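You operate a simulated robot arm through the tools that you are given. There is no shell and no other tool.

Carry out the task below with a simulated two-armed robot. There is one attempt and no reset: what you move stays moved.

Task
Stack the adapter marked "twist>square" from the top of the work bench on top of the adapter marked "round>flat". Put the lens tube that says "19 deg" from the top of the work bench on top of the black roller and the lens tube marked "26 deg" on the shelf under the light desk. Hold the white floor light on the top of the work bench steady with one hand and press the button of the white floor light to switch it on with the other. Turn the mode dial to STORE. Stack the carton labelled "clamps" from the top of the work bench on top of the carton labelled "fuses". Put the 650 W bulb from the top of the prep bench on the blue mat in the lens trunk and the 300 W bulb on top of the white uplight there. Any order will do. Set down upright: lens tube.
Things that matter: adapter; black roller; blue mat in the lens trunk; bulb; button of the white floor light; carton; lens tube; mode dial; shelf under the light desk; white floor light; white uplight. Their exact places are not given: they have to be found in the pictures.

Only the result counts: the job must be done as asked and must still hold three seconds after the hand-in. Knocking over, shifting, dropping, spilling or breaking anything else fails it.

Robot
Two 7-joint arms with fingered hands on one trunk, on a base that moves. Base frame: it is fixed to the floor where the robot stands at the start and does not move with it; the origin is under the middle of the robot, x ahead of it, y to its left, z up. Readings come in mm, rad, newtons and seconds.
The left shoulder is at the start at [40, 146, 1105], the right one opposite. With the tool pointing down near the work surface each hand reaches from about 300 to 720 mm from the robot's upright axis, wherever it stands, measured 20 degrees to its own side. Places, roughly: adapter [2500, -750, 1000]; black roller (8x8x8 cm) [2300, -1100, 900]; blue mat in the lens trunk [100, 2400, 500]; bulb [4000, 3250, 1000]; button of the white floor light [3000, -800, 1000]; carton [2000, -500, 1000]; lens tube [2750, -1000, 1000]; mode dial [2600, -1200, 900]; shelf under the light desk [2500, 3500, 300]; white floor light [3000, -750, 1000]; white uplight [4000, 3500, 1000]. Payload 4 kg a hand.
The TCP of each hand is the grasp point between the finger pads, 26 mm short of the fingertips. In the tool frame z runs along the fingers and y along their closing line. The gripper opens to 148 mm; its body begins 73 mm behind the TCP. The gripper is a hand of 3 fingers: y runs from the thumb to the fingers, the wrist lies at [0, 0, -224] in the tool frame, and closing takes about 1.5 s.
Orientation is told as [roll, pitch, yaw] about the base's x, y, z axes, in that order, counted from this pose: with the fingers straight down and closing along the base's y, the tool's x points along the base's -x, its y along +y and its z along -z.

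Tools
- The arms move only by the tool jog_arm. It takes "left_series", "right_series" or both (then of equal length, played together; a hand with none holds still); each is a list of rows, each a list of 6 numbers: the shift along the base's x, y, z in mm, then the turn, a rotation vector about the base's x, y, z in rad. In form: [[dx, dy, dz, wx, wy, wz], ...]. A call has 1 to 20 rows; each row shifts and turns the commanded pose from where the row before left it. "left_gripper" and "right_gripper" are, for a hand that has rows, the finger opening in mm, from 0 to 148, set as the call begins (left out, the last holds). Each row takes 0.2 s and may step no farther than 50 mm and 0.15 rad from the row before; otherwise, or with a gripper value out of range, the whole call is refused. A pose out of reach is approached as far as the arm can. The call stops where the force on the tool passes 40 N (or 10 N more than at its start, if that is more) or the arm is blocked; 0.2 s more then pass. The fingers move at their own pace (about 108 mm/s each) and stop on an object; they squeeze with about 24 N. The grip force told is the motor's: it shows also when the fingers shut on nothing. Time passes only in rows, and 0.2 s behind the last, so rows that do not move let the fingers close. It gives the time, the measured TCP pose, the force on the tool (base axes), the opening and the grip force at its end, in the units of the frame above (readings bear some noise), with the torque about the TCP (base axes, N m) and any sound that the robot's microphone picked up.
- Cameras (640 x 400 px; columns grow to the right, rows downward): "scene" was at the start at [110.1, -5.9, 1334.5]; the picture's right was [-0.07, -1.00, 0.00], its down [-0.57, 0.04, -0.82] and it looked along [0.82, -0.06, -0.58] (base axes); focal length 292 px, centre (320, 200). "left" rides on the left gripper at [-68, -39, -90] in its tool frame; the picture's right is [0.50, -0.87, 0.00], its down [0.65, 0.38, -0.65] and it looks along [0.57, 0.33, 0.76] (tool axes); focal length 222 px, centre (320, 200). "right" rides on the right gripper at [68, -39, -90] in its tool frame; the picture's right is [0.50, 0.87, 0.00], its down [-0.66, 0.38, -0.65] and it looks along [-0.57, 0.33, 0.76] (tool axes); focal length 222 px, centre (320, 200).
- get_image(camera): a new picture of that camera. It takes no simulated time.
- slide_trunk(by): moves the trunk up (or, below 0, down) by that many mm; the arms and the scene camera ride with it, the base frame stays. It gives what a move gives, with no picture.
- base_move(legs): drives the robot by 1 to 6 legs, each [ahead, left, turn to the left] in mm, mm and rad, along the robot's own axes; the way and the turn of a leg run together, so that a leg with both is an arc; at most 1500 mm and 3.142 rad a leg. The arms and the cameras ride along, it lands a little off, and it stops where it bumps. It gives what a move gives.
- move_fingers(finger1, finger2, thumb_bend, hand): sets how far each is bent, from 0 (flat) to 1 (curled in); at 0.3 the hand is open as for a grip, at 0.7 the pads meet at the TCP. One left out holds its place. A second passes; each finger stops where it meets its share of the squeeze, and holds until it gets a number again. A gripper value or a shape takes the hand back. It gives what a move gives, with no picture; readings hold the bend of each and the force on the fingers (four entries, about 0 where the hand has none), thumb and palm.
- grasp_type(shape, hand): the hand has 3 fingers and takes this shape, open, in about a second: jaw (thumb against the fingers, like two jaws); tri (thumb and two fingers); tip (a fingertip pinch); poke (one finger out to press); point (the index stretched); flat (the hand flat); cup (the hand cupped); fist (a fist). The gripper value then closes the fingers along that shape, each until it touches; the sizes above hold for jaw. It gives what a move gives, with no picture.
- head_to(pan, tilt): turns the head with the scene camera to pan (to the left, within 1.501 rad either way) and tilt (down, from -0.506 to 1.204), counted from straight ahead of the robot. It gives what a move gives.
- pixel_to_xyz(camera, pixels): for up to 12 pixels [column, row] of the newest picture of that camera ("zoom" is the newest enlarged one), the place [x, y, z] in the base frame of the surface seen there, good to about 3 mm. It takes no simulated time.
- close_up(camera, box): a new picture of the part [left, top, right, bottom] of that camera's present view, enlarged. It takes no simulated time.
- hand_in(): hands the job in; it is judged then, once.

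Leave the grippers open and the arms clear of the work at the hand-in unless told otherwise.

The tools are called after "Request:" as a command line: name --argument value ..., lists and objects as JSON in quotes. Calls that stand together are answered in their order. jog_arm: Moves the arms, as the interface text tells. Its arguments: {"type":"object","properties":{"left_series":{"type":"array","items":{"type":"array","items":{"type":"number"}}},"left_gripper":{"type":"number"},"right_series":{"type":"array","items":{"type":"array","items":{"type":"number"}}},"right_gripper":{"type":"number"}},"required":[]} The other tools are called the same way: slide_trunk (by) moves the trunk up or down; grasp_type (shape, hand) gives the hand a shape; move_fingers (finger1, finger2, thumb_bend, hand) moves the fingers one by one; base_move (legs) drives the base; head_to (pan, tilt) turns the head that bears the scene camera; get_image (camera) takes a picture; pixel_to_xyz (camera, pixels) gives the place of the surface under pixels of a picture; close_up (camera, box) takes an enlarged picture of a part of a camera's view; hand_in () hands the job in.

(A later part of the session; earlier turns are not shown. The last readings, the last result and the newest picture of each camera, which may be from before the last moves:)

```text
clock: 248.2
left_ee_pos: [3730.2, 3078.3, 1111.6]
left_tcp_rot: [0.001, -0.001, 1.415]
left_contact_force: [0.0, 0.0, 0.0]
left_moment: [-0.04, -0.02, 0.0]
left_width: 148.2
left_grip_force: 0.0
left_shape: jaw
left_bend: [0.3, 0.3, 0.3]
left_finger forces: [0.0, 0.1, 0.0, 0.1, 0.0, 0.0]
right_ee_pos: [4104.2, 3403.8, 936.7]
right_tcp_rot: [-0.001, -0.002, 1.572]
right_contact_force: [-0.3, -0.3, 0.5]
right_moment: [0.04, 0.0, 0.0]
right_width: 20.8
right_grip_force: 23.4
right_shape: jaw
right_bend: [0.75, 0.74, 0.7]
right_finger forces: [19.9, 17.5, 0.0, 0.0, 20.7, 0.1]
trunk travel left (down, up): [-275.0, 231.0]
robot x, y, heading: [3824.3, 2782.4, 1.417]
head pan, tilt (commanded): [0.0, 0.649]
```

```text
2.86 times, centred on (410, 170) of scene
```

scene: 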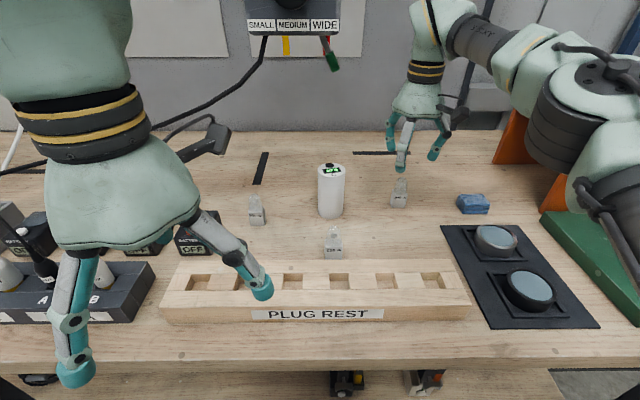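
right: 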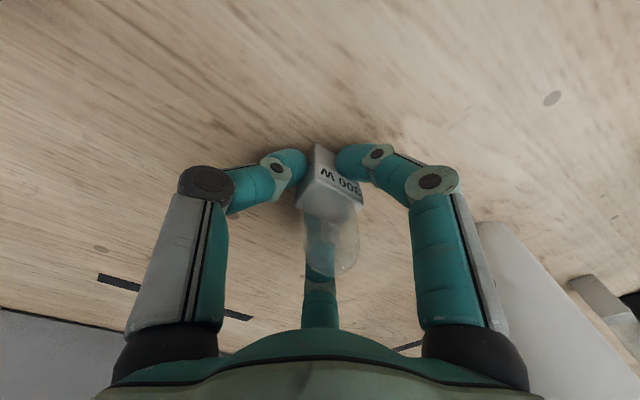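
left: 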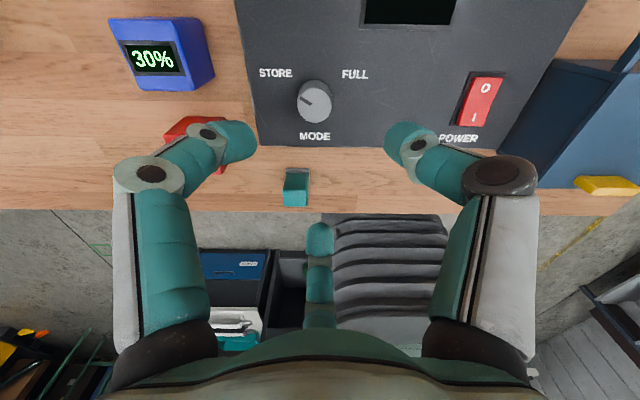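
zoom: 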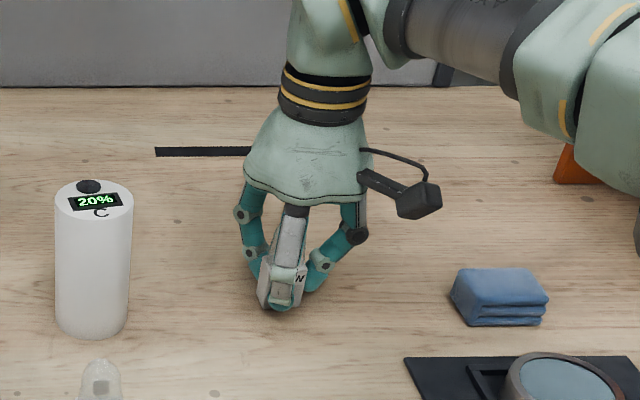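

Gripped. I lift it 140 mm and look at it.

Request:
jog_arm --right_series '[[0, 0, 15, 0, 0, 0], [0, -5, 35, 0, 0, 0], [0, -10, 40, 0, 0, 0], [0, -15, 45, 0, 0, 0], [0, 0, 0, 0, 0, 0]]'

Request:
get_image --camera "right"

Request:
close_up --camera "scene" --box '[300, 80, 460, 230]'

```text
clock: 249.4
left_ee_pos: [3729.9, 3078.6, 1111.4]
left_tcp_rot: [0.002, 0.0, 1.414]
left_contact_force: [-0.5, -0.3, -0.8]
left_moment: [0.01, -0.01, 0.04]
left_width: 147.7
left_grip_force: 0.0
left_shape: jaw
left_bend: [0.3, 0.3, 0.3]
left_finger forces: [0.0, 0.0, 0.0, 0.1, 0.1, 0.0]
right_ee_pos: [4103.1, 3372.5, 1069.9]
right_tcp_rot: [-0.004, 0.001, 1.572]
right_contact_force: [0.2, 1.5, -0.7]
right_moment: [0.01, 0.01, 0.0]
right_width: 20.8
right_grip_force: 24.4
right_shape: jaw
right_bend: [0.75, 0.74, 0.7]
right_finger forces: [19.9, 17.6, 0.1, 0.0, 20.5, 0.0]
trunk travel left (down, up): [-275.0, 231.0]
robot x, y, heading: [3822.8, 2780.9, 1.421]
head pan, tilt (commanded): [0.0, 0.649]
```

```text
taken
```

right: 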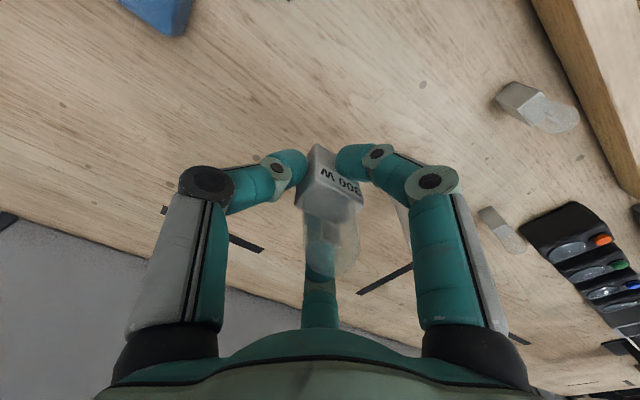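

```text
2.67 times, centred on (380, 155) of scene
```

zoom: 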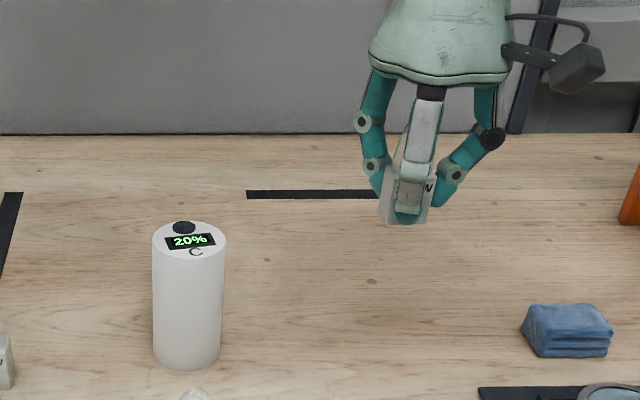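

I raise 15 mm more and shift the base 130 left to bring the uplight into easy reach.

Request:
jog_arm --right_series '[[0, -10, 18, 0, 0, 0], [0, 0, 0, 0, 0, 0]]'

Request:
base_move --legs '[[0, 130, 0]]'

Request:
get_image --camera "scene"

Request:
close_up --camera "scene" --box '[330, 80, 490, 240]'

```text
clock: 250.0
left_ee_pos: [3731.4, 3079.5, 1111.4]
left_tcp_rot: [0.003, 0.0, 1.413]
left_contact_force: [-0.5, -0.3, -1.0]
left_moment: [0.0, 0.01, 0.01]
left_width: 148.1
left_grip_force: 0.1
left_shape: jaw
left_bend: [0.3, 0.3, 0.3]
left_finger forces: [0.0, 0.1, 0.0, 0.1, 0.0, 0.1]
right_ee_pos: [4105.0, 3362.3, 1088.5]
right_tcp_rot: [-0.002, 0.0, 1.573]
right_contact_force: [0.0, 0.1, -0.1]
right_moment: [0.03, 0.0, -0.03]
right_width: 20.5
right_grip_force: 24.5
right_shape: jaw
right_bend: [0.75, 0.74, 0.7]
right_finger forces: [20.0, 17.5, 0.0, 0.1, 20.4, 0.0]
trunk travel left (down, up): [-275.0, 231.0]
robot x, y, heading: [3825.1, 2786.2, 1.417]
head pan, tilt (commanded): [0.0, 0.649]
```

```text
clock: 251.4
left_ee_pos: [3606.0, 3098.1, 1110.9]
left_tcp_rot: [0.003, -0.001, 1.41]
left_contact_force: [-0.5, -0.2, -1.3]
left_moment: [0.02, -0.06, 0.03]
left_width: 148.2
left_grip_force: 0.1
left_shape: jaw
left_bend: [0.3, 0.3, 0.3]
left_finger forces: [0.0, 0.0, 0.0, 0.0, 0.1, 0.0]
right_ee_pos: [3987.8, 3381.7, 1087.8]
right_tcp_rot: [0.006, -0.004, 1.55]
right_contact_force: [-0.1, 0.8, 0.1]
right_moment: [0.03, -0.04, 0.02]
right_width: 20.6
right_grip_force: 24.1
right_shape: jaw
right_bend: [0.75, 0.74, 0.7]
right_finger forces: [20.0, 17.7, 0.0, 0.1, 20.9, 0.0]
trunk travel left (down, up): [-275.0, 231.0]
robot x, y, heading: [3699.4, 2804.4, 1.416]
head pan, tilt (commanded): [0.0, 0.649]
stopped in leg 1: the robot was blocked; the commanded pose is now the measured one
```

```text
taken
```

scene: 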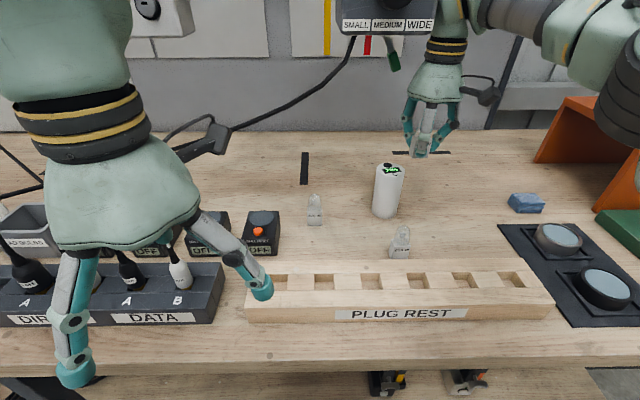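

```text
2.50 times, centred on (410, 160) of scene
```

zoom: 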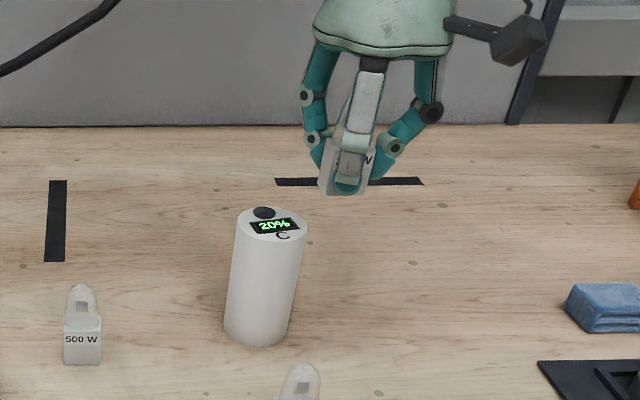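

The base was blocked near the end of that move; the right wrist may have touched the FOCUS box on the wall. I look higher with the head.

Request:
head_to --pan -0.25 --tilt 0.2

Request:
get_image --camera "scene"

Request:
pixel_to_xyz --camera "scene" --pixels '[[320, 100], [340, 130], [300, 140], [270, 100], [360, 90], [380, 130], [350, 170], [330, 170], [400, 200], [290, 60]]'

```text
clock: 252.3
left_ee_pos: [3605.6, 3098.7, 1112.3]
left_tcp_rot: [0.005, 0.0, 1.409]
left_contact_force: [-0.4, 0.3, -0.4]
left_moment: [0.01, 0.01, 0.0]
left_width: 148.0
left_grip_force: 0.1
left_shape: jaw
left_bend: [0.3, 0.3, 0.3]
left_finger forces: [0.0, 0.1, 0.0, 0.0, 0.0, 0.0]
right_ee_pos: [3987.7, 3380.6, 1088.6]
right_tcp_rot: [0.008, -0.004, 1.552]
right_contact_force: [0.3, 0.4, -0.7]
right_moment: [0.03, -0.02, 0.01]
right_width: 20.4
right_grip_force: 24.1
right_shape: jaw
right_bend: [0.75, 0.74, 0.7]
right_finger forces: [20.1, 17.6, 0.0, 0.0, 20.7, 0.0]
trunk travel left (down, up): [-275.0, 231.0]
robot x, y, heading: [3696.0, 2803.7, 1.413]
head pan, tilt (commanded): [-0.25, 0.201]
```

```text
taken
```

scene: 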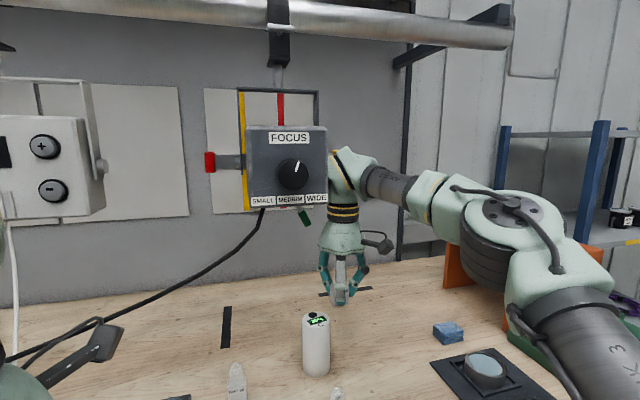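

```text
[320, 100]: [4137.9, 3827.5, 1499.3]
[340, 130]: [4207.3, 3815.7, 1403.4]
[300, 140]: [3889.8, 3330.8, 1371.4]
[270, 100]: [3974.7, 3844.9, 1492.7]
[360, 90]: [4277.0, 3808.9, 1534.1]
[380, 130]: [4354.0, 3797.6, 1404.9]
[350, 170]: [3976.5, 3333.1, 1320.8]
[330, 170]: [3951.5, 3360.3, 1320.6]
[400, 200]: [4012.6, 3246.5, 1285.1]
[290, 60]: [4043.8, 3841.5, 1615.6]
```

A hanging FOCUS lamp box occupies the space above the uplight. I measure its extent.

Request:
pixel_to_xyz --camera "scene" --pixels '[[250, 203], [290, 202], [325, 202], [248, 130], [326, 130], [304, 215], [230, 160], [210, 160], [308, 225], [262, 190], [327, 170], [345, 160]]'

Request:
close_up --camera "scene" --box '[190, 60, 410, 260]'

```text
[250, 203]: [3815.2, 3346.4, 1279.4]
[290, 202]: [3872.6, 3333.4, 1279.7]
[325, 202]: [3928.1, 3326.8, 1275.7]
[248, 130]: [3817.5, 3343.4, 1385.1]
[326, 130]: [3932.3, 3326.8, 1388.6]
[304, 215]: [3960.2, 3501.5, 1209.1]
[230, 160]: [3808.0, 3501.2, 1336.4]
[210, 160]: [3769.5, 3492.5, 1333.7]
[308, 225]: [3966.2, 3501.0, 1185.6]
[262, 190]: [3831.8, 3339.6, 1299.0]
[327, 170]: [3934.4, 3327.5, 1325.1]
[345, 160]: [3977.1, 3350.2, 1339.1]
```

```text
2.00 times, centred on (300, 160) of scene
```

zoom: 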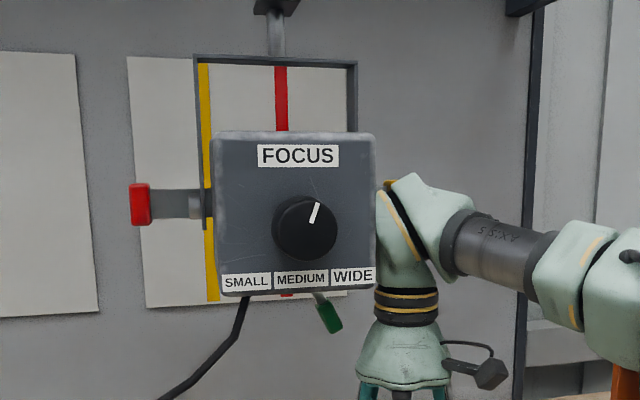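

The FOCUS lamp box spans x 3815-3935, y≥3327, z 1270-1390, so a vertical hand can't stand over the uplight. I'll re-grip the bulb with the hand tilted ~16° (wrist toward +x). First I move the hand away to +x and put the bulb down at a free place (4060, 3385).

Request:
jog_arm --right_series '[[25, 0, 0, -0.004, 0.004, 0.02], [25, 0, 0, 0, 0, 0], [24, 4, 0, 0, 0, 0], [0, 0, -30, 0, 0, 0], [0, 0, -40, 0, 0, 0], [0, 0, -40, 0, 0, 0], [0, 0, 0, 0, 0, 0]]'

Request:
head_to --pan -0.2 --tilt 0.6

Request:
get_image --camera "scene"

Request:
close_up --camera "scene" --box '[260, 80, 440, 230]'

```text
clock: 253.9
left_ee_pos: [3604.0, 3097.4, 1111.4]
left_tcp_rot: [0.001, -0.002, 1.409]
left_contact_force: [-0.4, -0.3, 0.3]
left_moment: [0.01, -0.02, 0.01]
left_width: 147.9
left_grip_force: 0.0
left_shape: jaw
left_bend: [0.3, 0.3, 0.3]
left_finger forces: [0.0, 0.1, 0.0, 0.0, 0.0, 0.1]
right_ee_pos: [4060.7, 3385.1, 977.9]
right_tcp_rot: [0.008, 0.001, 1.571]
right_contact_force: [0.5, 0.2, -0.6]
right_moment: [-0.02, 0.0, 0.02]
right_width: 20.4
right_grip_force: 23.6
right_shape: jaw
right_bend: [0.75, 0.74, 0.7]
right_finger forces: [19.9, 17.7, 0.0, 0.0, 20.3, 0.0]
trunk travel left (down, up): [-275.0, 231.0]
robot x, y, heading: [3695.6, 2802.1, 1.411]
head pan, tilt (commanded): [-0.25, 0.201]
```

```text
clock: 254.8
left_ee_pos: [3603.8, 3098.8, 1112.0]
left_tcp_rot: [0.001, -0.002, 1.409]
left_contact_force: [-0.4, 0.7, -0.2]
left_moment: [-0.01, 0.0, 0.0]
left_width: 148.2
left_grip_force: 0.1
left_shape: jaw
left_bend: [0.3, 0.3, 0.3]
left_finger forces: [0.0, 0.0, 0.1, 0.0, 0.0, 0.0]
right_ee_pos: [4060.3, 3385.5, 977.5]
right_tcp_rot: [0.008, 0.001, 1.572]
right_contact_force: [0.0, -0.6, -0.8]
right_moment: [0.01, 0.05, -0.01]
right_width: 20.5
right_grip_force: 23.9
right_shape: jaw
right_bend: [0.75, 0.74, 0.7]
right_finger forces: [19.9, 17.6, 0.0, 0.0, 20.3, 0.0]
trunk travel left (down, up): [-275.0, 231.0]
robot x, y, heading: [3699.2, 2806.6, 1.412]
head pan, tilt (commanded): [-0.201, 0.6]
```

```text
taken
```

scene: 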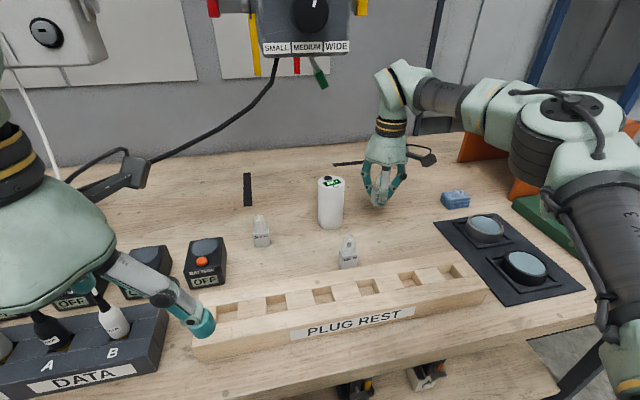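

```text
2.67 times, centred on (350, 155) of scene
```

zoom: 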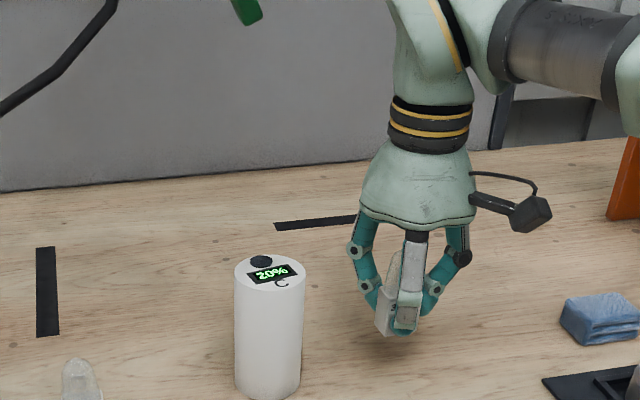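

I lower the bulb onto the bench here.

Request:
jog_arm --right_series '[[0, 0, -20, -0.008, 0, 0], [0, 0, -15, 0, 0, 0], [0, 0, -3, 0, 0, 0], [0, 0, -1.5, 0, 0, 0], [0, 0, -1.5, 0, 0, 0], [0, 0, 0, 0, 0, 0]]'

```text
clock: 256.2
left_ee_pos: [3604.0, 3097.8, 1110.9]
left_tcp_rot: [0.002, -0.001, 1.409]
left_contact_force: [0.3, 0.3, -0.4]
left_moment: [0.01, 0.0, 0.01]
left_width: 148.0
left_grip_force: 0.0
left_shape: jaw
left_bend: [0.3, 0.3, 0.3]
left_finger forces: [0.0, 0.0, 0.1, 0.1, 0.1, 0.0]
right_ee_pos: [4059.7, 3385.1, 938.1]
right_tcp_rot: [0.009, 0.009, 1.573]
right_contact_force: [-0.2, 0.2, -0.4]
right_moment: [0.0, -0.02, 0.0]
right_width: 20.5
right_grip_force: 23.7
right_shape: jaw
right_bend: [0.75, 0.74, 0.7]
right_finger forces: [19.9, 17.6, 0.0, 0.0, 20.3, 0.0]
trunk travel left (down, up): [-275.0, 231.0]
robot x, y, heading: [3694.6, 2801.2, 1.412]
head pan, tilt (commanded): [-0.201, 0.6]
```

Request:
jog_arm --right_series '[[0, 0, -0.7, 0.009, -0.009, 0], [0, 0, -1, 0, 0, 0], [0, 0, 0, 0, 0, 0]]'

```text
clock: 257.0
left_ee_pos: [3605.8, 3097.6, 1111.6]
left_tcp_rot: [0.001, -0.002, 1.41]
left_contact_force: [0.3, -0.7, -0.3]
left_moment: [0.0, 0.04, -0.01]
left_width: 147.9
left_grip_force: 0.0
left_shape: jaw
left_bend: [0.3, 0.3, 0.3]
left_finger forces: [0.1, 0.0, 0.1, 0.0, 0.0, 0.0]
right_ee_pos: [4058.1, 3386.2, 936.3]
right_tcp_rot: [0.0, -0.001, 1.573]
right_contact_force: [0.2, -0.5, 0.1]
right_moment: [-0.01, 0.04, -0.01]
right_width: 20.4
right_grip_force: 24.1
right_shape: jaw
right_bend: [0.75, 0.74, 0.7]
right_finger forces: [19.9, 17.6, 0.0, 0.0, 20.3, 0.0]
trunk travel left (down, up): [-275.0, 231.0]
robot x, y, heading: [3696.1, 2801.5, 1.409]
head pan, tilt (commanded): [-0.201, 0.6]
```

Request:
jog_arm --right_series '[[0, 0, -1, 0, 0, 0], [0, 0, -1, 0, 0, 0], [0, 0, 0, 0, 0, 0]]'

```text
clock: 257.8
left_ee_pos: [3605.1, 3098.0, 1112.6]
left_tcp_rot: [0.004, -0.002, 1.409]
left_contact_force: [-0.9, 0.1, -0.4]
left_moment: [0.01, 0.0, 0.02]
left_width: 147.9
left_grip_force: 0.0
left_shape: jaw
left_bend: [0.3, 0.3, 0.3]
left_finger forces: [0.1, 0.1, 0.2, 0.0, 0.0, 0.0]
right_ee_pos: [4058.1, 3383.6, 935.5]
right_tcp_rot: [-0.001, -0.004, 1.572]
right_contact_force: [0.2, -0.9, 3.2]
right_moment: [-0.06, -0.01, 0.0]
right_width: 20.4
right_grip_force: 23.8
right_shape: jaw
right_bend: [0.75, 0.74, 0.7]
right_finger forces: [20.5, 17.8, 0.1, 0.1, 20.8, 0.0]
trunk travel left (down, up): [-275.0, 231.0]
robot x, y, heading: [3696.6, 2805.6, 1.408]
head pan, tilt (commanded): [-0.201, 0.6]
```

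Contact. I open to 80 and rise above the bulb to check that it stands.

Request:
jog_arm --right_series '[[0, 0, 0, 0, 0, 0], [0, 0, 0, 0, 0, 0], [0, 0, 0, 0, 0, 0], [0, 0, 20, 0, 0, 0], [0, 0, 35, 0, 0, 0], [0, 0, 35, 0, 0, 0], [0, 0, 0, 0, 0, 0]]' --right_gripper 80

Request:
get_image --camera "right"

Request:
close_up --camera "scene" --box '[280, 120, 440, 250]'

```text
clock: 259.4
left_ee_pos: [3604.9, 3098.1, 1112.5]
left_tcp_rot: [0.002, -0.001, 1.408]
left_contact_force: [0.2, -0.2, 0.0]
left_moment: [0.02, -0.02, -0.04]
left_width: 147.6
left_grip_force: 0.1
left_shape: jaw
left_bend: [0.3, 0.3, 0.3]
left_finger forces: [0.0, 0.1, 0.0, 0.0, 0.1, 0.0]
right_ee_pos: [4061.7, 3384.0, 1023.8]
right_tcp_rot: [0.0, -0.001, 1.573]
right_contact_force: [0.7, 0.3, 0.3]
right_moment: [-0.01, -0.01, 0.0]
right_width: 79.5
right_grip_force: 0.0
right_shape: jaw
right_bend: [0.35, 0.35, 0.7]
right_finger forces: [0.1, 0.1, 0.0, 0.0, 0.0, 0.1]
trunk travel left (down, up): [-275.0, 231.0]
robot x, y, heading: [3695.0, 2806.8, 1.414]
head pan, tilt (commanded): [-0.201, 0.6]
```

```text
taken
```

right: 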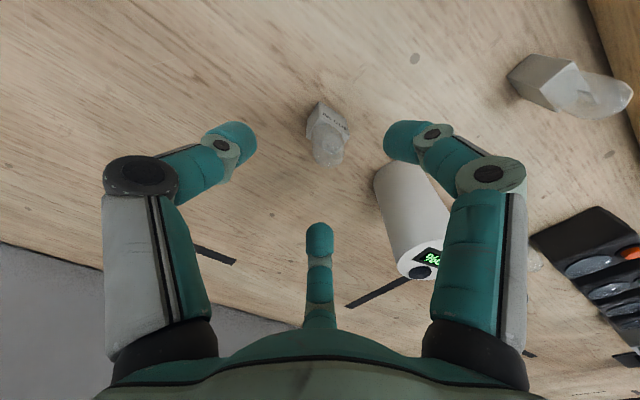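

```text
3.08 times, centred on (360, 185) of scene
```

zoom: 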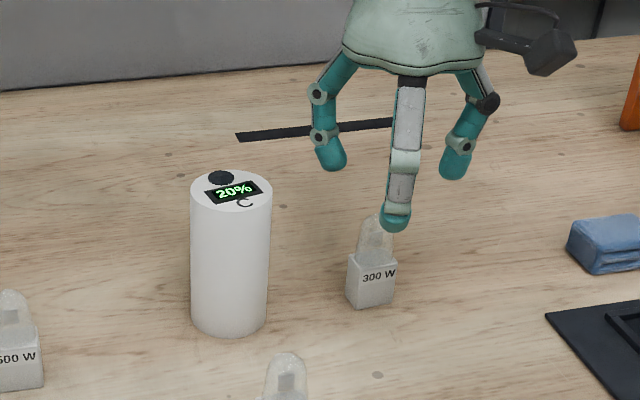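

The bulb stands. I measure its base position.

Request:
pixel_to_xyz --camera "zoom" --pixels '[[360, 285], [390, 285], [351, 285], [375, 265], [375, 300], [372, 240], [372, 222], [352, 255], [393, 262]]'

Request:
close_up --camera "right" --box '[280, 80, 380, 180]'

Request:
pixel_to_xyz --camera "zoom" --pixels '[[330, 140], [375, 165], [290, 130], [285, 200], [385, 200], [345, 310], [330, 250]]'

```text
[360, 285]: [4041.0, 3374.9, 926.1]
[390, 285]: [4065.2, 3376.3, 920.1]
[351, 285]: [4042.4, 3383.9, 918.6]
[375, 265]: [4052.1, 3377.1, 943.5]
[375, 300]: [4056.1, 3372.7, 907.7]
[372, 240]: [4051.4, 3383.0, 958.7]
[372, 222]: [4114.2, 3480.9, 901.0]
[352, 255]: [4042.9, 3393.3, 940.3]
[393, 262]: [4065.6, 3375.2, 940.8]
```

```text
4.00 times, centred on (330, 130) of right
```

zoom: 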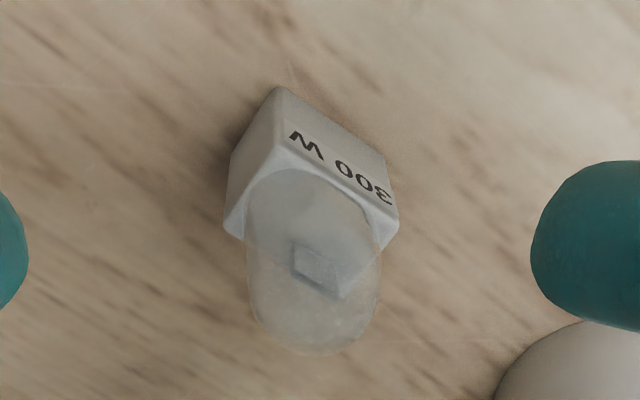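

```text
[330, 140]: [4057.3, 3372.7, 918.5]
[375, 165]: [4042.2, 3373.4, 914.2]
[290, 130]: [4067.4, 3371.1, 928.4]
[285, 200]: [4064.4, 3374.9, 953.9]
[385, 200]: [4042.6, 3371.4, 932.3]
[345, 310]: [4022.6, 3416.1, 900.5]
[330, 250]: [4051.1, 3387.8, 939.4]
```

Base centre ≈ (4055, 3385). I tilt the hand 0.28 rad (wrist toward +x) above it and preshape to 66.

Request:
jog_arm --right_series '[[8, 0, 5, 0, 0.14, 0], [8, 0, 0, 0, 0.14, 0], [0, 0, 0, 0, 0, 0]]' --right_gripper 66

Request:
get_image --camera "right"

Request:
close_up --camera "scene" --box '[280, 60, 460, 230]'

```text
clock: 260.2
left_ee_pos: [3604.1, 3098.2, 1111.1]
left_tcp_rot: [0.002, -0.001, 1.408]
left_contact_force: [-0.9, 0.7, -0.6]
left_moment: [-0.02, 0.01, 0.03]
left_width: 148.0
left_grip_force: 0.0
left_shape: jaw
left_bend: [0.3, 0.3, 0.3]
left_finger forces: [0.0, 0.0, 0.0, 0.1, 0.1, 0.0]
right_ee_pos: [4075.9, 3383.1, 1030.4]
right_tcp_rot: [0.281, -0.002, 1.572]
right_contact_force: [0.3, 0.0, 0.0]
right_moment: [0.02, 0.01, 0.0]
right_width: 66.3
right_grip_force: 0.0
right_shape: jaw
right_bend: [0.39, 0.39, 0.7]
right_finger forces: [0.0, 0.0, 0.1, 0.0, 0.0, 0.0]
trunk travel left (down, up): [-275.0, 231.0]
robot x, y, heading: [3700.3, 2807.0, 1.409]
head pan, tilt (commanded): [-0.201, 0.6]
```

```text
taken
```

right: 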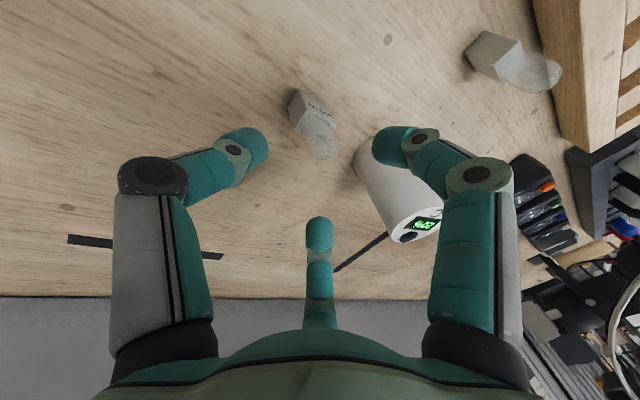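

```text
2.35 times, centred on (370, 145) of scene
```

zoom: 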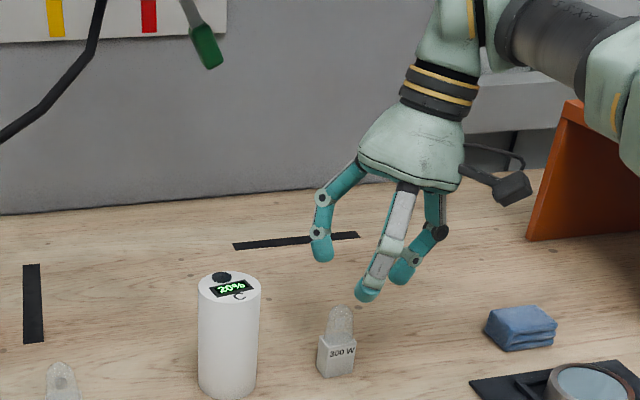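

The tilt is right. I descend along the hand's axis to (4055, 3385, 951).

Request:
jog_arm --right_series '[[-7, 0.7, -26, 0, 0, 0], [-7, 0.7, -26, 0, 0, 0], [0, 0, 0, 0, 0, 0]]'

Request:
get_image --camera "right"

Request:
close_up --camera "scene" --box '[280, 90, 440, 230]'

```text
clock: 261.0
left_ee_pos: [3603.0, 3097.7, 1111.6]
left_tcp_rot: [0.002, -0.003, 1.408]
left_contact_force: [0.7, 0.0, 0.1]
left_moment: [-0.01, 0.02, 0.03]
left_width: 147.9
left_grip_force: 0.1
left_shape: jaw
left_bend: [0.3, 0.3, 0.3]
left_finger forces: [0.0, 0.0, 0.1, 0.0, 0.0, 0.1]
right_ee_pos: [4061.8, 3387.3, 977.5]
right_tcp_rot: [0.28, -0.002, 1.573]
right_contact_force: [0.5, -0.8, 0.1]
right_moment: [-0.01, -0.03, 0.03]
right_width: 66.5
right_grip_force: 0.0
right_shape: jaw
right_bend: [0.39, 0.39, 0.7]
right_finger forces: [0.0, 0.1, 0.1, 0.0, 0.0, 0.1]
trunk travel left (down, up): [-275.0, 231.0]
robot x, y, heading: [3695.0, 2804.4, 1.413]
head pan, tilt (commanded): [-0.201, 0.6]
```

```text
taken
```

right: 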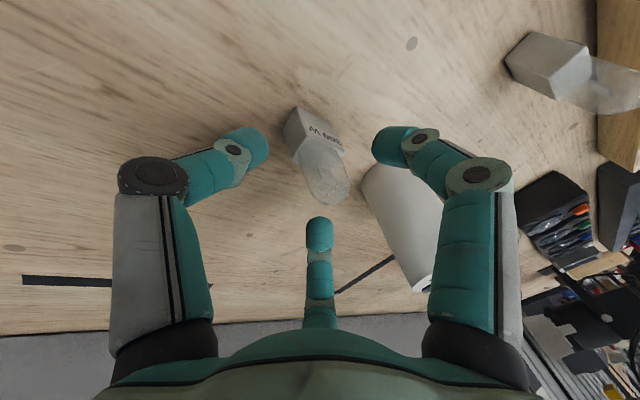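

```text
2.86 times, centred on (360, 160) of scene
```

zoom: 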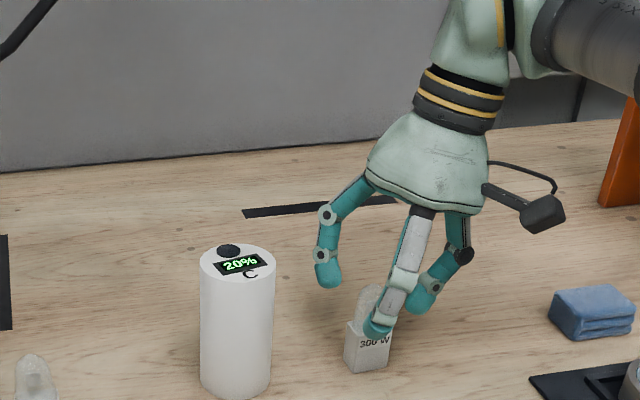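

I aim so the base lies centred at the fingertips: go to (4060.5, 3385, 951).

Request:
jog_arm --right_series '[[-0.7, -1.3, -13, 0, 0, 0], [-0.6, -1, -13, 0, 0, 0], [0, 0, 0, 0, 0, 0]]'

Request:
get_image --camera "right"

Request:
close_up --camera "scene" --box '[280, 90, 440, 230]'

```text
clock: 261.8
left_ee_pos: [3604.4, 3098.2, 1111.9]
left_tcp_rot: [0.001, -0.001, 1.408]
left_contact_force: [-0.2, -0.2, 0.9]
left_moment: [0.01, -0.03, 0.02]
left_width: 147.8
left_grip_force: 0.1
left_shape: jaw
left_bend: [0.3, 0.3, 0.3]
left_finger forces: [0.1, 0.0, 0.0, 0.0, 0.0, 0.0]
right_ee_pos: [4059.4, 3384.6, 951.2]
right_tcp_rot: [0.279, -0.001, 1.573]
right_contact_force: [0.6, 0.3, 0.2]
right_moment: [-0.02, -0.05, -0.02]
right_width: 66.3
right_grip_force: 0.1
right_shape: jaw
right_bend: [0.39, 0.39, 0.7]
right_finger forces: [0.1, 0.1, 0.0, 0.0, 0.0, 0.1]
trunk travel left (down, up): [-275.0, 231.0]
robot x, y, heading: [3695.8, 2805.6, 1.409]
head pan, tilt (commanded): [-0.201, 0.6]
```

```text
taken
```

right: 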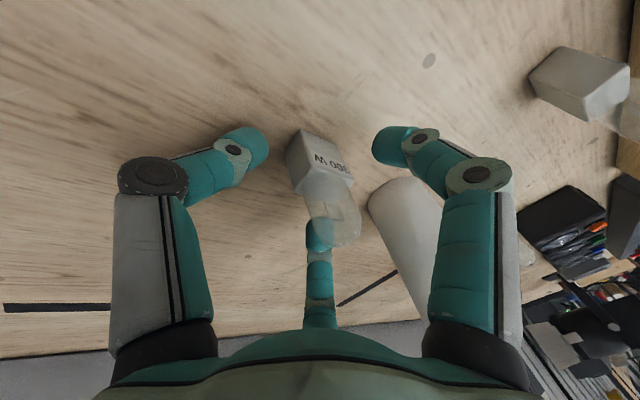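

```text
2.86 times, centred on (360, 160) of scene
```

zoom: 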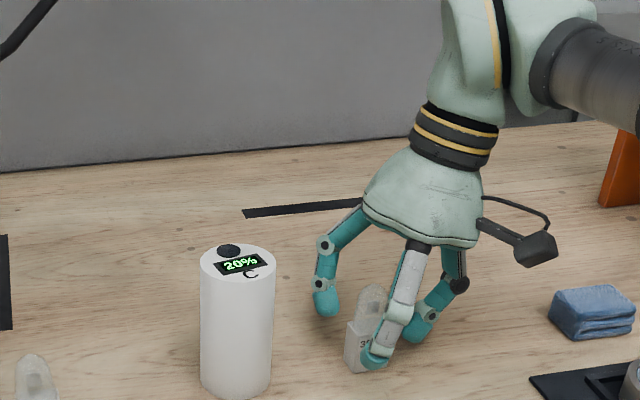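

The base sits between the fingers. I close.

Request:
jog_arm --right_series '[[0, 0, 0, 0, 0, 0], [0, 0, 0, 0, 0, 0], [0, 0, 0, 0, 0, 0], [0, 0, 0, 0, 0, 0], [0, 0, 0, 0, 0, 0]]' --right_gripper 0

Request:
get_image --camera "right"

Request:
close_up --camera "scene" --box '[280, 90, 440, 230]'

```text
clock: 263.0
left_ee_pos: [3603.9, 3097.8, 1110.8]
left_tcp_rot: [0.003, -0.002, 1.409]
left_contact_force: [-0.3, 0.3, 0.2]
left_moment: [0.03, -0.02, -0.01]
left_width: 147.7
left_grip_force: 0.0
left_shape: jaw
left_bend: [0.3, 0.3, 0.3]
left_finger forces: [0.0, 0.1, 0.0, 0.0, 0.0, 0.0]
right_ee_pos: [4060.7, 3383.3, 951.4]
right_tcp_rot: [0.279, -0.001, 1.572]
right_contact_force: [-0.2, 0.8, -0.2]
right_moment: [0.0, 0.0, -0.01]
right_width: 20.5
right_grip_force: 23.6
right_shape: jaw
right_bend: [0.75, 0.75, 0.7]
right_finger forces: [19.0, 18.6, 0.1, 0.0, 19.9, 0.0]
trunk travel left (down, up): [-275.0, 231.0]
robot x, y, heading: [3694.6, 2803.7, 1.414]
head pan, tilt (commanded): [-0.201, 0.6]
```

```text
taken
```

right: 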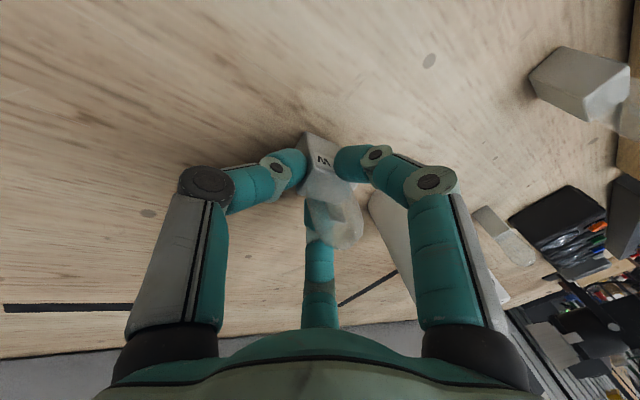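

```text
2.86 times, centred on (360, 160) of scene
```

zoom: 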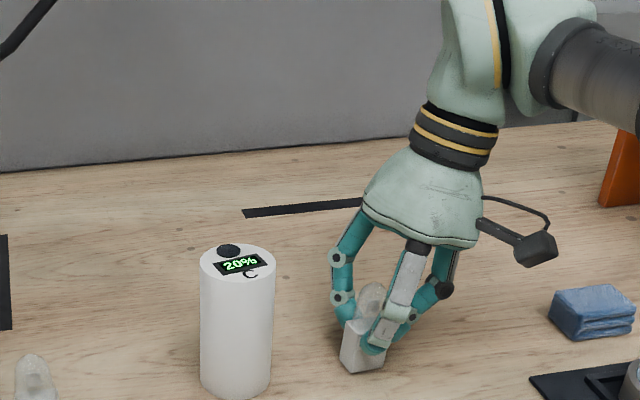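

Held. I lift while drawing slightly back, to z≈1085.

Request:
jog_arm --right_series '[[0, 0, 15, 0, 0, 0], [0, -10, 35, 0, 0, 0], [0, -10, 40, 0, 0, 0], [-10, -10, 40, 0, 0, 0], [0, 0, 0, 0, 0, 0]]'

Request:
get_image --camera "right"

Request:
get_image --camera "scene"

Request:
close_up --camera "scene" --box '[280, 60, 440, 200]'

```text
clock: 264.2
left_ee_pos: [3604.4, 3099.8, 1111.7]
left_tcp_rot: [0.001, -0.001, 1.409]
left_contact_force: [0.6, 1.5, -0.3]
left_moment: [-0.03, 0.0, 0.0]
left_width: 147.9
left_grip_force: 0.0
left_shape: jaw
left_bend: [0.3, 0.3, 0.3]
left_finger forces: [0.0, 0.1, 0.0, 0.1, 0.0, 0.0]
right_ee_pos: [4049.4, 3354.3, 1081.4]
right_tcp_rot: [0.278, -0.002, 1.571]
right_contact_force: [-0.2, -0.3, -0.6]
right_moment: [0.01, 0.0, 0.02]
right_width: 20.8
right_grip_force: 23.5
right_shape: jaw
right_bend: [0.75, 0.75, 0.7]
right_finger forces: [19.0, 18.6, 0.0, 0.0, 19.9, 0.0]
trunk travel left (down, up): [-275.0, 231.0]
robot x, y, heading: [3697.2, 2804.0, 1.409]
head pan, tilt (commanded): [-0.201, 0.6]
```

```text
taken
```

right: 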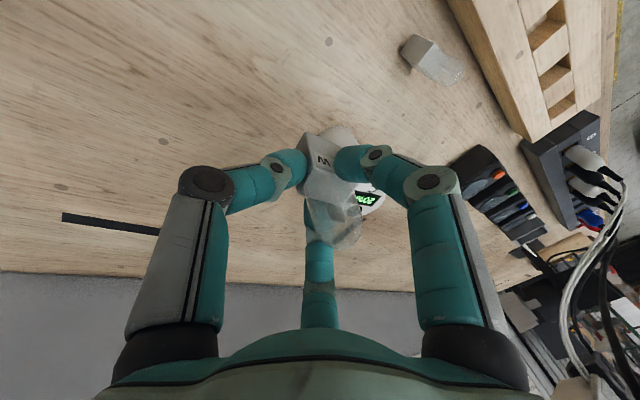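

```text
taken
```

scene: 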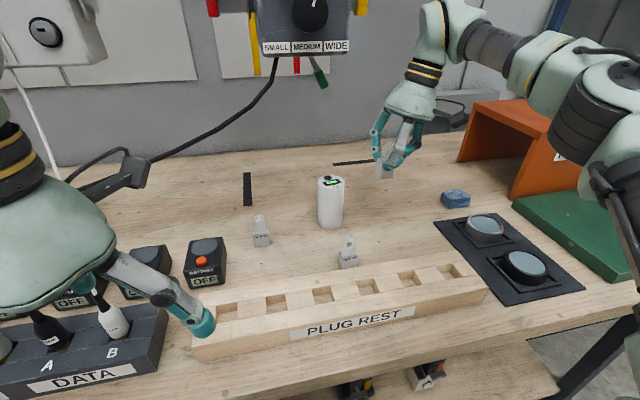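

```text
2.86 times, centred on (360, 130) of scene
```

zoom: 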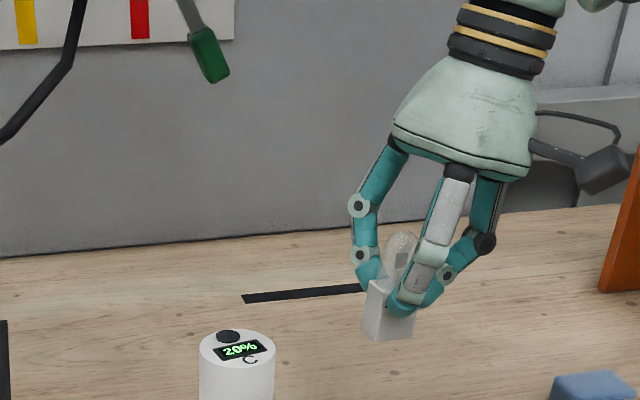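

I check the bulb's attitude: I measure points on its base.

Request:
pixel_to_xyz --camera "zoom" --pixels '[[366, 332], [408, 336], [385, 334], [372, 300], [380, 315], [366, 310], [400, 320], [374, 284]]'

Request:
close_up --camera "scene" --box '[350, 120, 420, 190]'

```text
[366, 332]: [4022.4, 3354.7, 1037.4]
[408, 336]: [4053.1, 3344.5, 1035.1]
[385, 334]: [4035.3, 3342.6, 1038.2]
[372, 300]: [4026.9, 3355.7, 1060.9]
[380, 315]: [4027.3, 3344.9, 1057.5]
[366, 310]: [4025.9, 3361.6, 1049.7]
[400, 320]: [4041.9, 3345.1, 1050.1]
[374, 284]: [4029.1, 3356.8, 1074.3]
```

```text
5.71 times, centred on (385, 155) of scene
```

zoom: 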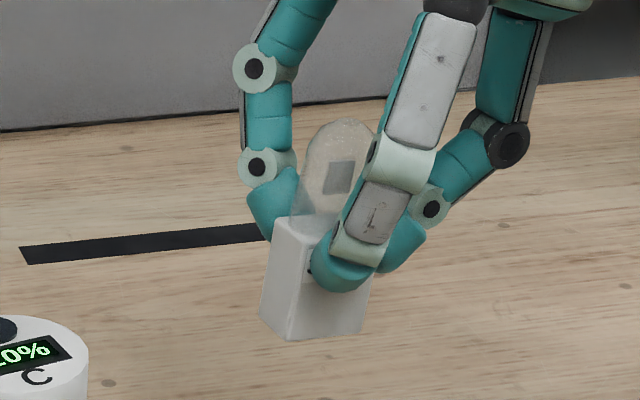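

Request:
close_up --camera "scene" --box '[368, 138, 404, 182]'

```text
9.09 times, centred on (386, 160) of scene
```

zoom: 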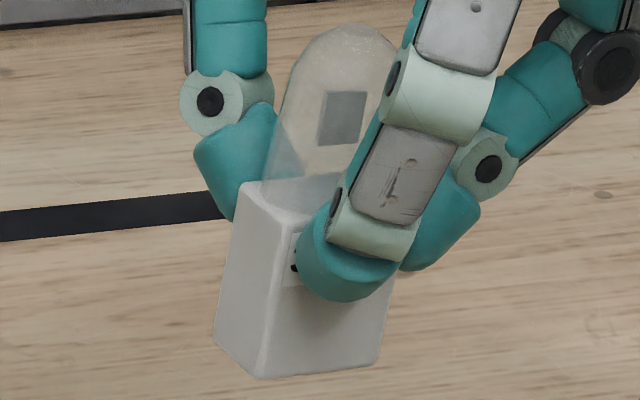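

Bulb is upright within ~2°. I correct -0.03 rad and carry it over the uplight: TCP to (3953, 3396), keeping bottom ~20 mm above the top.

Request:
jog_arm --right_series '[[-24, 10, 2, 0, -0.03, 0], [-24, 10, 2, 0, 0, 0], [-24, 11, 2, 0, 0, 0], [0, 0, 0, 0, 0, 0]]'

Request:
close_up --camera "scene" --box '[280, 20, 440, 200]'

Request:
get_image --camera "right"

```text
clock: 265.2
left_ee_pos: [3604.8, 3098.8, 1111.8]
left_tcp_rot: [0.002, -0.003, 1.408]
left_contact_force: [0.2, 0.0, 0.2]
left_moment: [0.02, 0.03, -0.02]
left_width: 148.1
left_grip_force: 0.0
left_shape: jaw
left_bend: [0.3, 0.3, 0.3]
left_finger forces: [0.0, 0.0, 0.0, 0.0, 0.2, 0.0]
right_ee_pos: [3979.7, 3384.7, 1087.4]
right_tcp_rot: [0.251, -0.001, 1.572]
right_contact_force: [0.0, 0.1, -0.9]
right_moment: [0.0, 0.01, 0.02]
right_width: 20.6
right_grip_force: 24.1
right_shape: jaw
right_bend: [0.75, 0.75, 0.7]
right_finger forces: [19.0, 18.7, 0.0, 0.1, 19.9, 0.0]
trunk travel left (down, up): [-275.0, 231.0]
robot x, y, heading: [3697.1, 2802.8, 1.412]
head pan, tilt (commanded): [-0.201, 0.6]
```

```text
2.22 times, centred on (360, 110) of scene
```

zoom: 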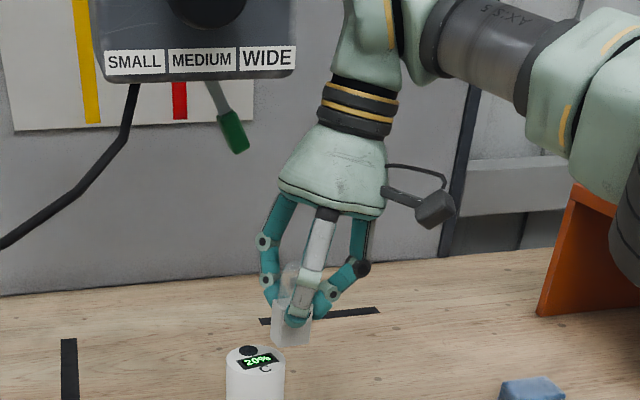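

```text
taken
```

right: 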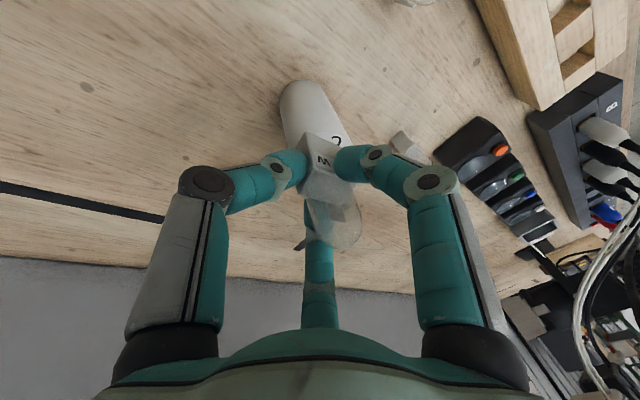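

Free so far. I move the remaining (-26, +11) and measure bulb base versus uplight top.

Request:
jog_arm --right_series '[[-13, 6, 0, 0, 0, 0], [-13, 5, 0, 0, 0, 0], [0, 0, 0, 0, 0, 0]]'

Request:
close_up --camera "scene" --box '[300, 100, 400, 230]'

Request:
pixel_to_xyz --camera "zoom" --pixels '[[285, 195], [325, 200], [297, 205], [283, 175], [300, 180], [305, 240], [345, 245], [265, 245], [300, 262], [310, 225]]'

```text
clock: 266.0
left_ee_pos: [3604.3, 3098.9, 1111.0]
left_tcp_rot: [0.001, -0.001, 1.41]
left_contact_force: [-0.4, 0.2, 0.5]
left_moment: [0.0, -0.03, -0.01]
left_width: 147.9
left_grip_force: 0.0
left_shape: jaw
left_bend: [0.3, 0.3, 0.3]
left_finger forces: [0.1, 0.0, 0.0, 0.0, 0.0, 0.0]
right_ee_pos: [3953.9, 3396.1, 1086.9]
right_tcp_rot: [0.249, -0.001, 1.57]
right_contact_force: [0.2, -0.9, -0.3]
right_moment: [0.01, 0.0, 0.02]
right_width: 20.6
right_grip_force: 24.1
right_shape: jaw
right_bend: [0.75, 0.75, 0.7]
right_finger forces: [18.9, 18.8, 0.1, 0.0, 19.9, 0.1]
trunk travel left (down, up): [-275.0, 231.0]
robot x, y, heading: [3699.1, 2805.6, 1.413]
head pan, tilt (commanded): [-0.201, 0.6]
```

```text
3.08 times, centred on (350, 165) of scene
```

zoom: 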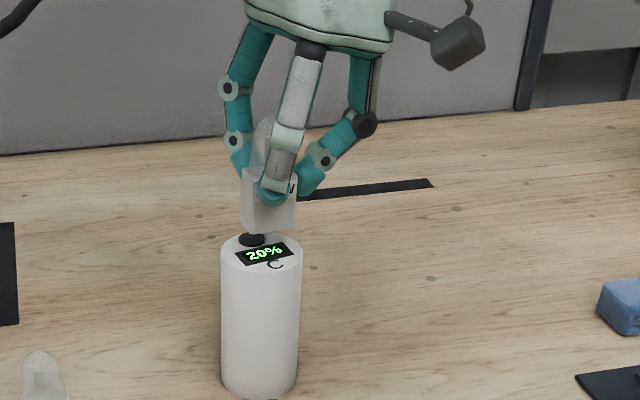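

```text
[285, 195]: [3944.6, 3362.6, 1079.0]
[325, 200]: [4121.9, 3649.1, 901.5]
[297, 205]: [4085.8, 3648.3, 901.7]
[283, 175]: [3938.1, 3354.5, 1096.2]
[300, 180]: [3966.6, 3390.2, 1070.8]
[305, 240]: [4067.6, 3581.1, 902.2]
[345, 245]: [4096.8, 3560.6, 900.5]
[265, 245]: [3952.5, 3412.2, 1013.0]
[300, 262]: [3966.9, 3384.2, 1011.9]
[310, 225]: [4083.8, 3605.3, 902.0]
```

Request:
close_up --camera "scene" --box '[310, 140, 360, 200]'

Request:
pixel_to_xyz --camera "zoom" --pixels '[[290, 215], [335, 210], [265, 200], [260, 180], [345, 190], [300, 240], [255, 260], [400, 265], [330, 300], [320, 225], [285, 260]]'

```text
6.67 times, centred on (335, 170) of scene
```

zoom: 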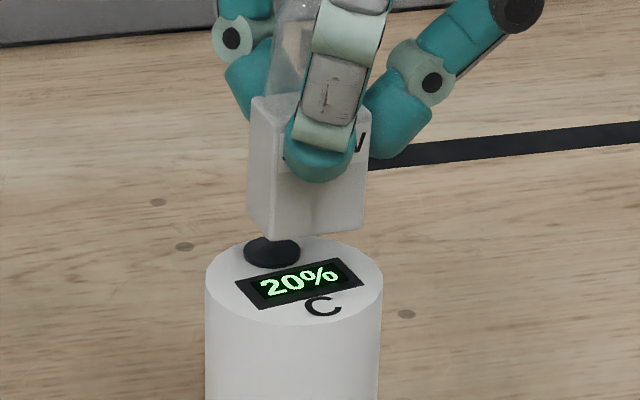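

```text
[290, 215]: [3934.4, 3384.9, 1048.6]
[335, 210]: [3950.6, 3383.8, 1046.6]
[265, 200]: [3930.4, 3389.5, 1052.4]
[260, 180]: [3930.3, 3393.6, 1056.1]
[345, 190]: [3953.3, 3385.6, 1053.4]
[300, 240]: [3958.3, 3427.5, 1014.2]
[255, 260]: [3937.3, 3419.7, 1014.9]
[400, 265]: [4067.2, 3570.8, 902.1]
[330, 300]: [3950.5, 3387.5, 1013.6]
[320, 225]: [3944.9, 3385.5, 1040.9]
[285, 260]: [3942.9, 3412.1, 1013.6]
```

Base spans y 3385-3407 and x 3930-3957: well over the top, clear of the black cap at y>3412. I lower 17 mm, then in small steps.

Request:
jog_arm --right_series '[[0, 0, -10, 0, 0, 0], [0, 0, -7, 0, 0, 0], [0, 0, 0, 0, 0, 0]]'

Request:
close_up --camera "scene" --box '[310, 140, 360, 200]'

```text
clock: 266.8
left_ee_pos: [3604.3, 3098.0, 1112.2]
left_tcp_rot: [0.002, -0.003, 1.408]
left_contact_force: [0.6, 0.4, 0.0]
left_moment: [-0.01, 0.02, 0.01]
left_width: 148.0
left_grip_force: 0.0
left_shape: jaw
left_bend: [0.3, 0.3, 0.3]
left_finger forces: [0.0, 0.1, 0.0, 0.0, 0.1, 0.0]
right_ee_pos: [3950.9, 3396.0, 1070.2]
right_tcp_rot: [0.251, 0.0, 1.573]
right_contact_force: [-0.5, 0.4, -0.1]
right_moment: [-0.02, -0.06, -0.03]
right_width: 20.7
right_grip_force: 24.0
right_shape: jaw
right_bend: [0.75, 0.75, 0.7]
right_finger forces: [18.9, 18.7, 0.0, 0.0, 19.8, 0.0]
trunk travel left (down, up): [-275.0, 231.0]
robot x, y, heading: [3695.7, 2803.5, 1.414]
head pan, tilt (commanded): [-0.201, 0.6]
```

```text
6.67 times, centred on (335, 170) of scene
```

zoom: 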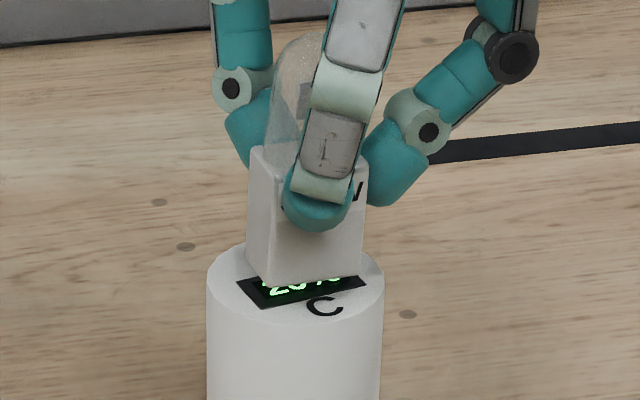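

Request:
jog_arm --right_series '[[0, 0, -2, 0, 0, 0], [0, 0, -1.5, 0, 0, 0], [0, 0, -1.5, 0, 0, 0], [0, 0, 0, 0, 0, 0]]'

```text
clock: 267.8
left_ee_pos: [3604.7, 3098.8, 1111.9]
left_tcp_rot: [0.002, -0.001, 1.408]
left_contact_force: [0.2, 1.2, -0.6]
left_moment: [0.01, 0.01, -0.02]
left_width: 148.0
left_grip_force: 0.0
left_shape: jaw
left_bend: [0.3, 0.3, 0.3]
left_finger forces: [0.0, 0.1, 0.1, 0.0, 0.1, 0.1]
right_ee_pos: [3951.7, 3395.2, 1065.1]
right_tcp_rot: [0.251, -0.001, 1.572]
right_contact_force: [0.1, 0.1, -0.3]
right_moment: [-0.03, -0.01, 0.01]
right_width: 20.7
right_grip_force: 24.3
right_shape: jaw
right_bend: [0.75, 0.75, 0.7]
right_finger forces: [19.1, 18.7, 0.0, 0.0, 19.9, 0.0]
trunk travel left (down, up): [-275.0, 231.0]
robot x, y, heading: [3695.4, 2802.5, 1.41]
head pan, tilt (commanded): [-0.201, 0.6]
```

Request:
jog_arm --right_series '[[0, 0, -1, 0, 0, 0], [0, 0, -1, 0, 0, 0], [0, 0, 0, 0, 0, 0]]'

Request:
close_up --camera "scene" --box '[310, 140, 360, 200]'

```text
clock: 268.6
left_ee_pos: [3604.3, 3098.7, 1112.6]
left_tcp_rot: [0.003, -0.001, 1.408]
left_contact_force: [0.2, -0.3, 0.6]
left_moment: [-0.01, -0.04, -0.01]
left_width: 148.0
left_grip_force: 0.1
left_shape: jaw
left_bend: [0.3, 0.3, 0.3]
left_finger forces: [0.0, 0.1, 0.1, 0.0, 0.0, 0.0]
right_ee_pos: [3952.9, 3396.2, 1062.5]
right_tcp_rot: [0.248, -0.002, 1.571]
right_contact_force: [0.1, -0.4, -0.5]
right_moment: [-0.02, 0.01, 0.01]
right_width: 20.8
right_grip_force: 24.0
right_shape: jaw
right_bend: [0.75, 0.75, 0.7]
right_finger forces: [19.2, 18.7, 0.1, 0.0, 19.8, 0.1]
trunk travel left (down, up): [-275.0, 231.0]
robot x, y, heading: [3694.7, 2806.1, 1.413]
head pan, tilt (commanded): [-0.201, 0.6]
```

```text
6.67 times, centred on (335, 170) of scene
```

zoom: 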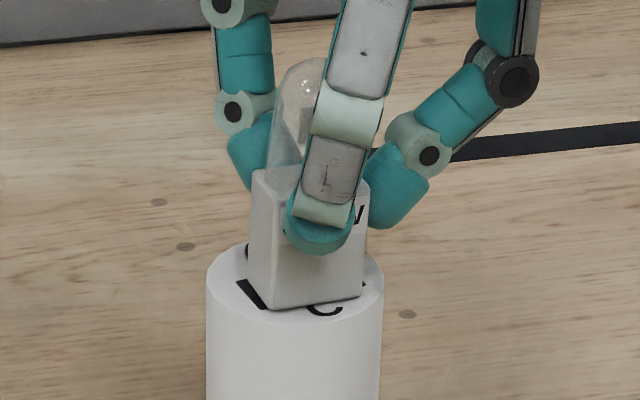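

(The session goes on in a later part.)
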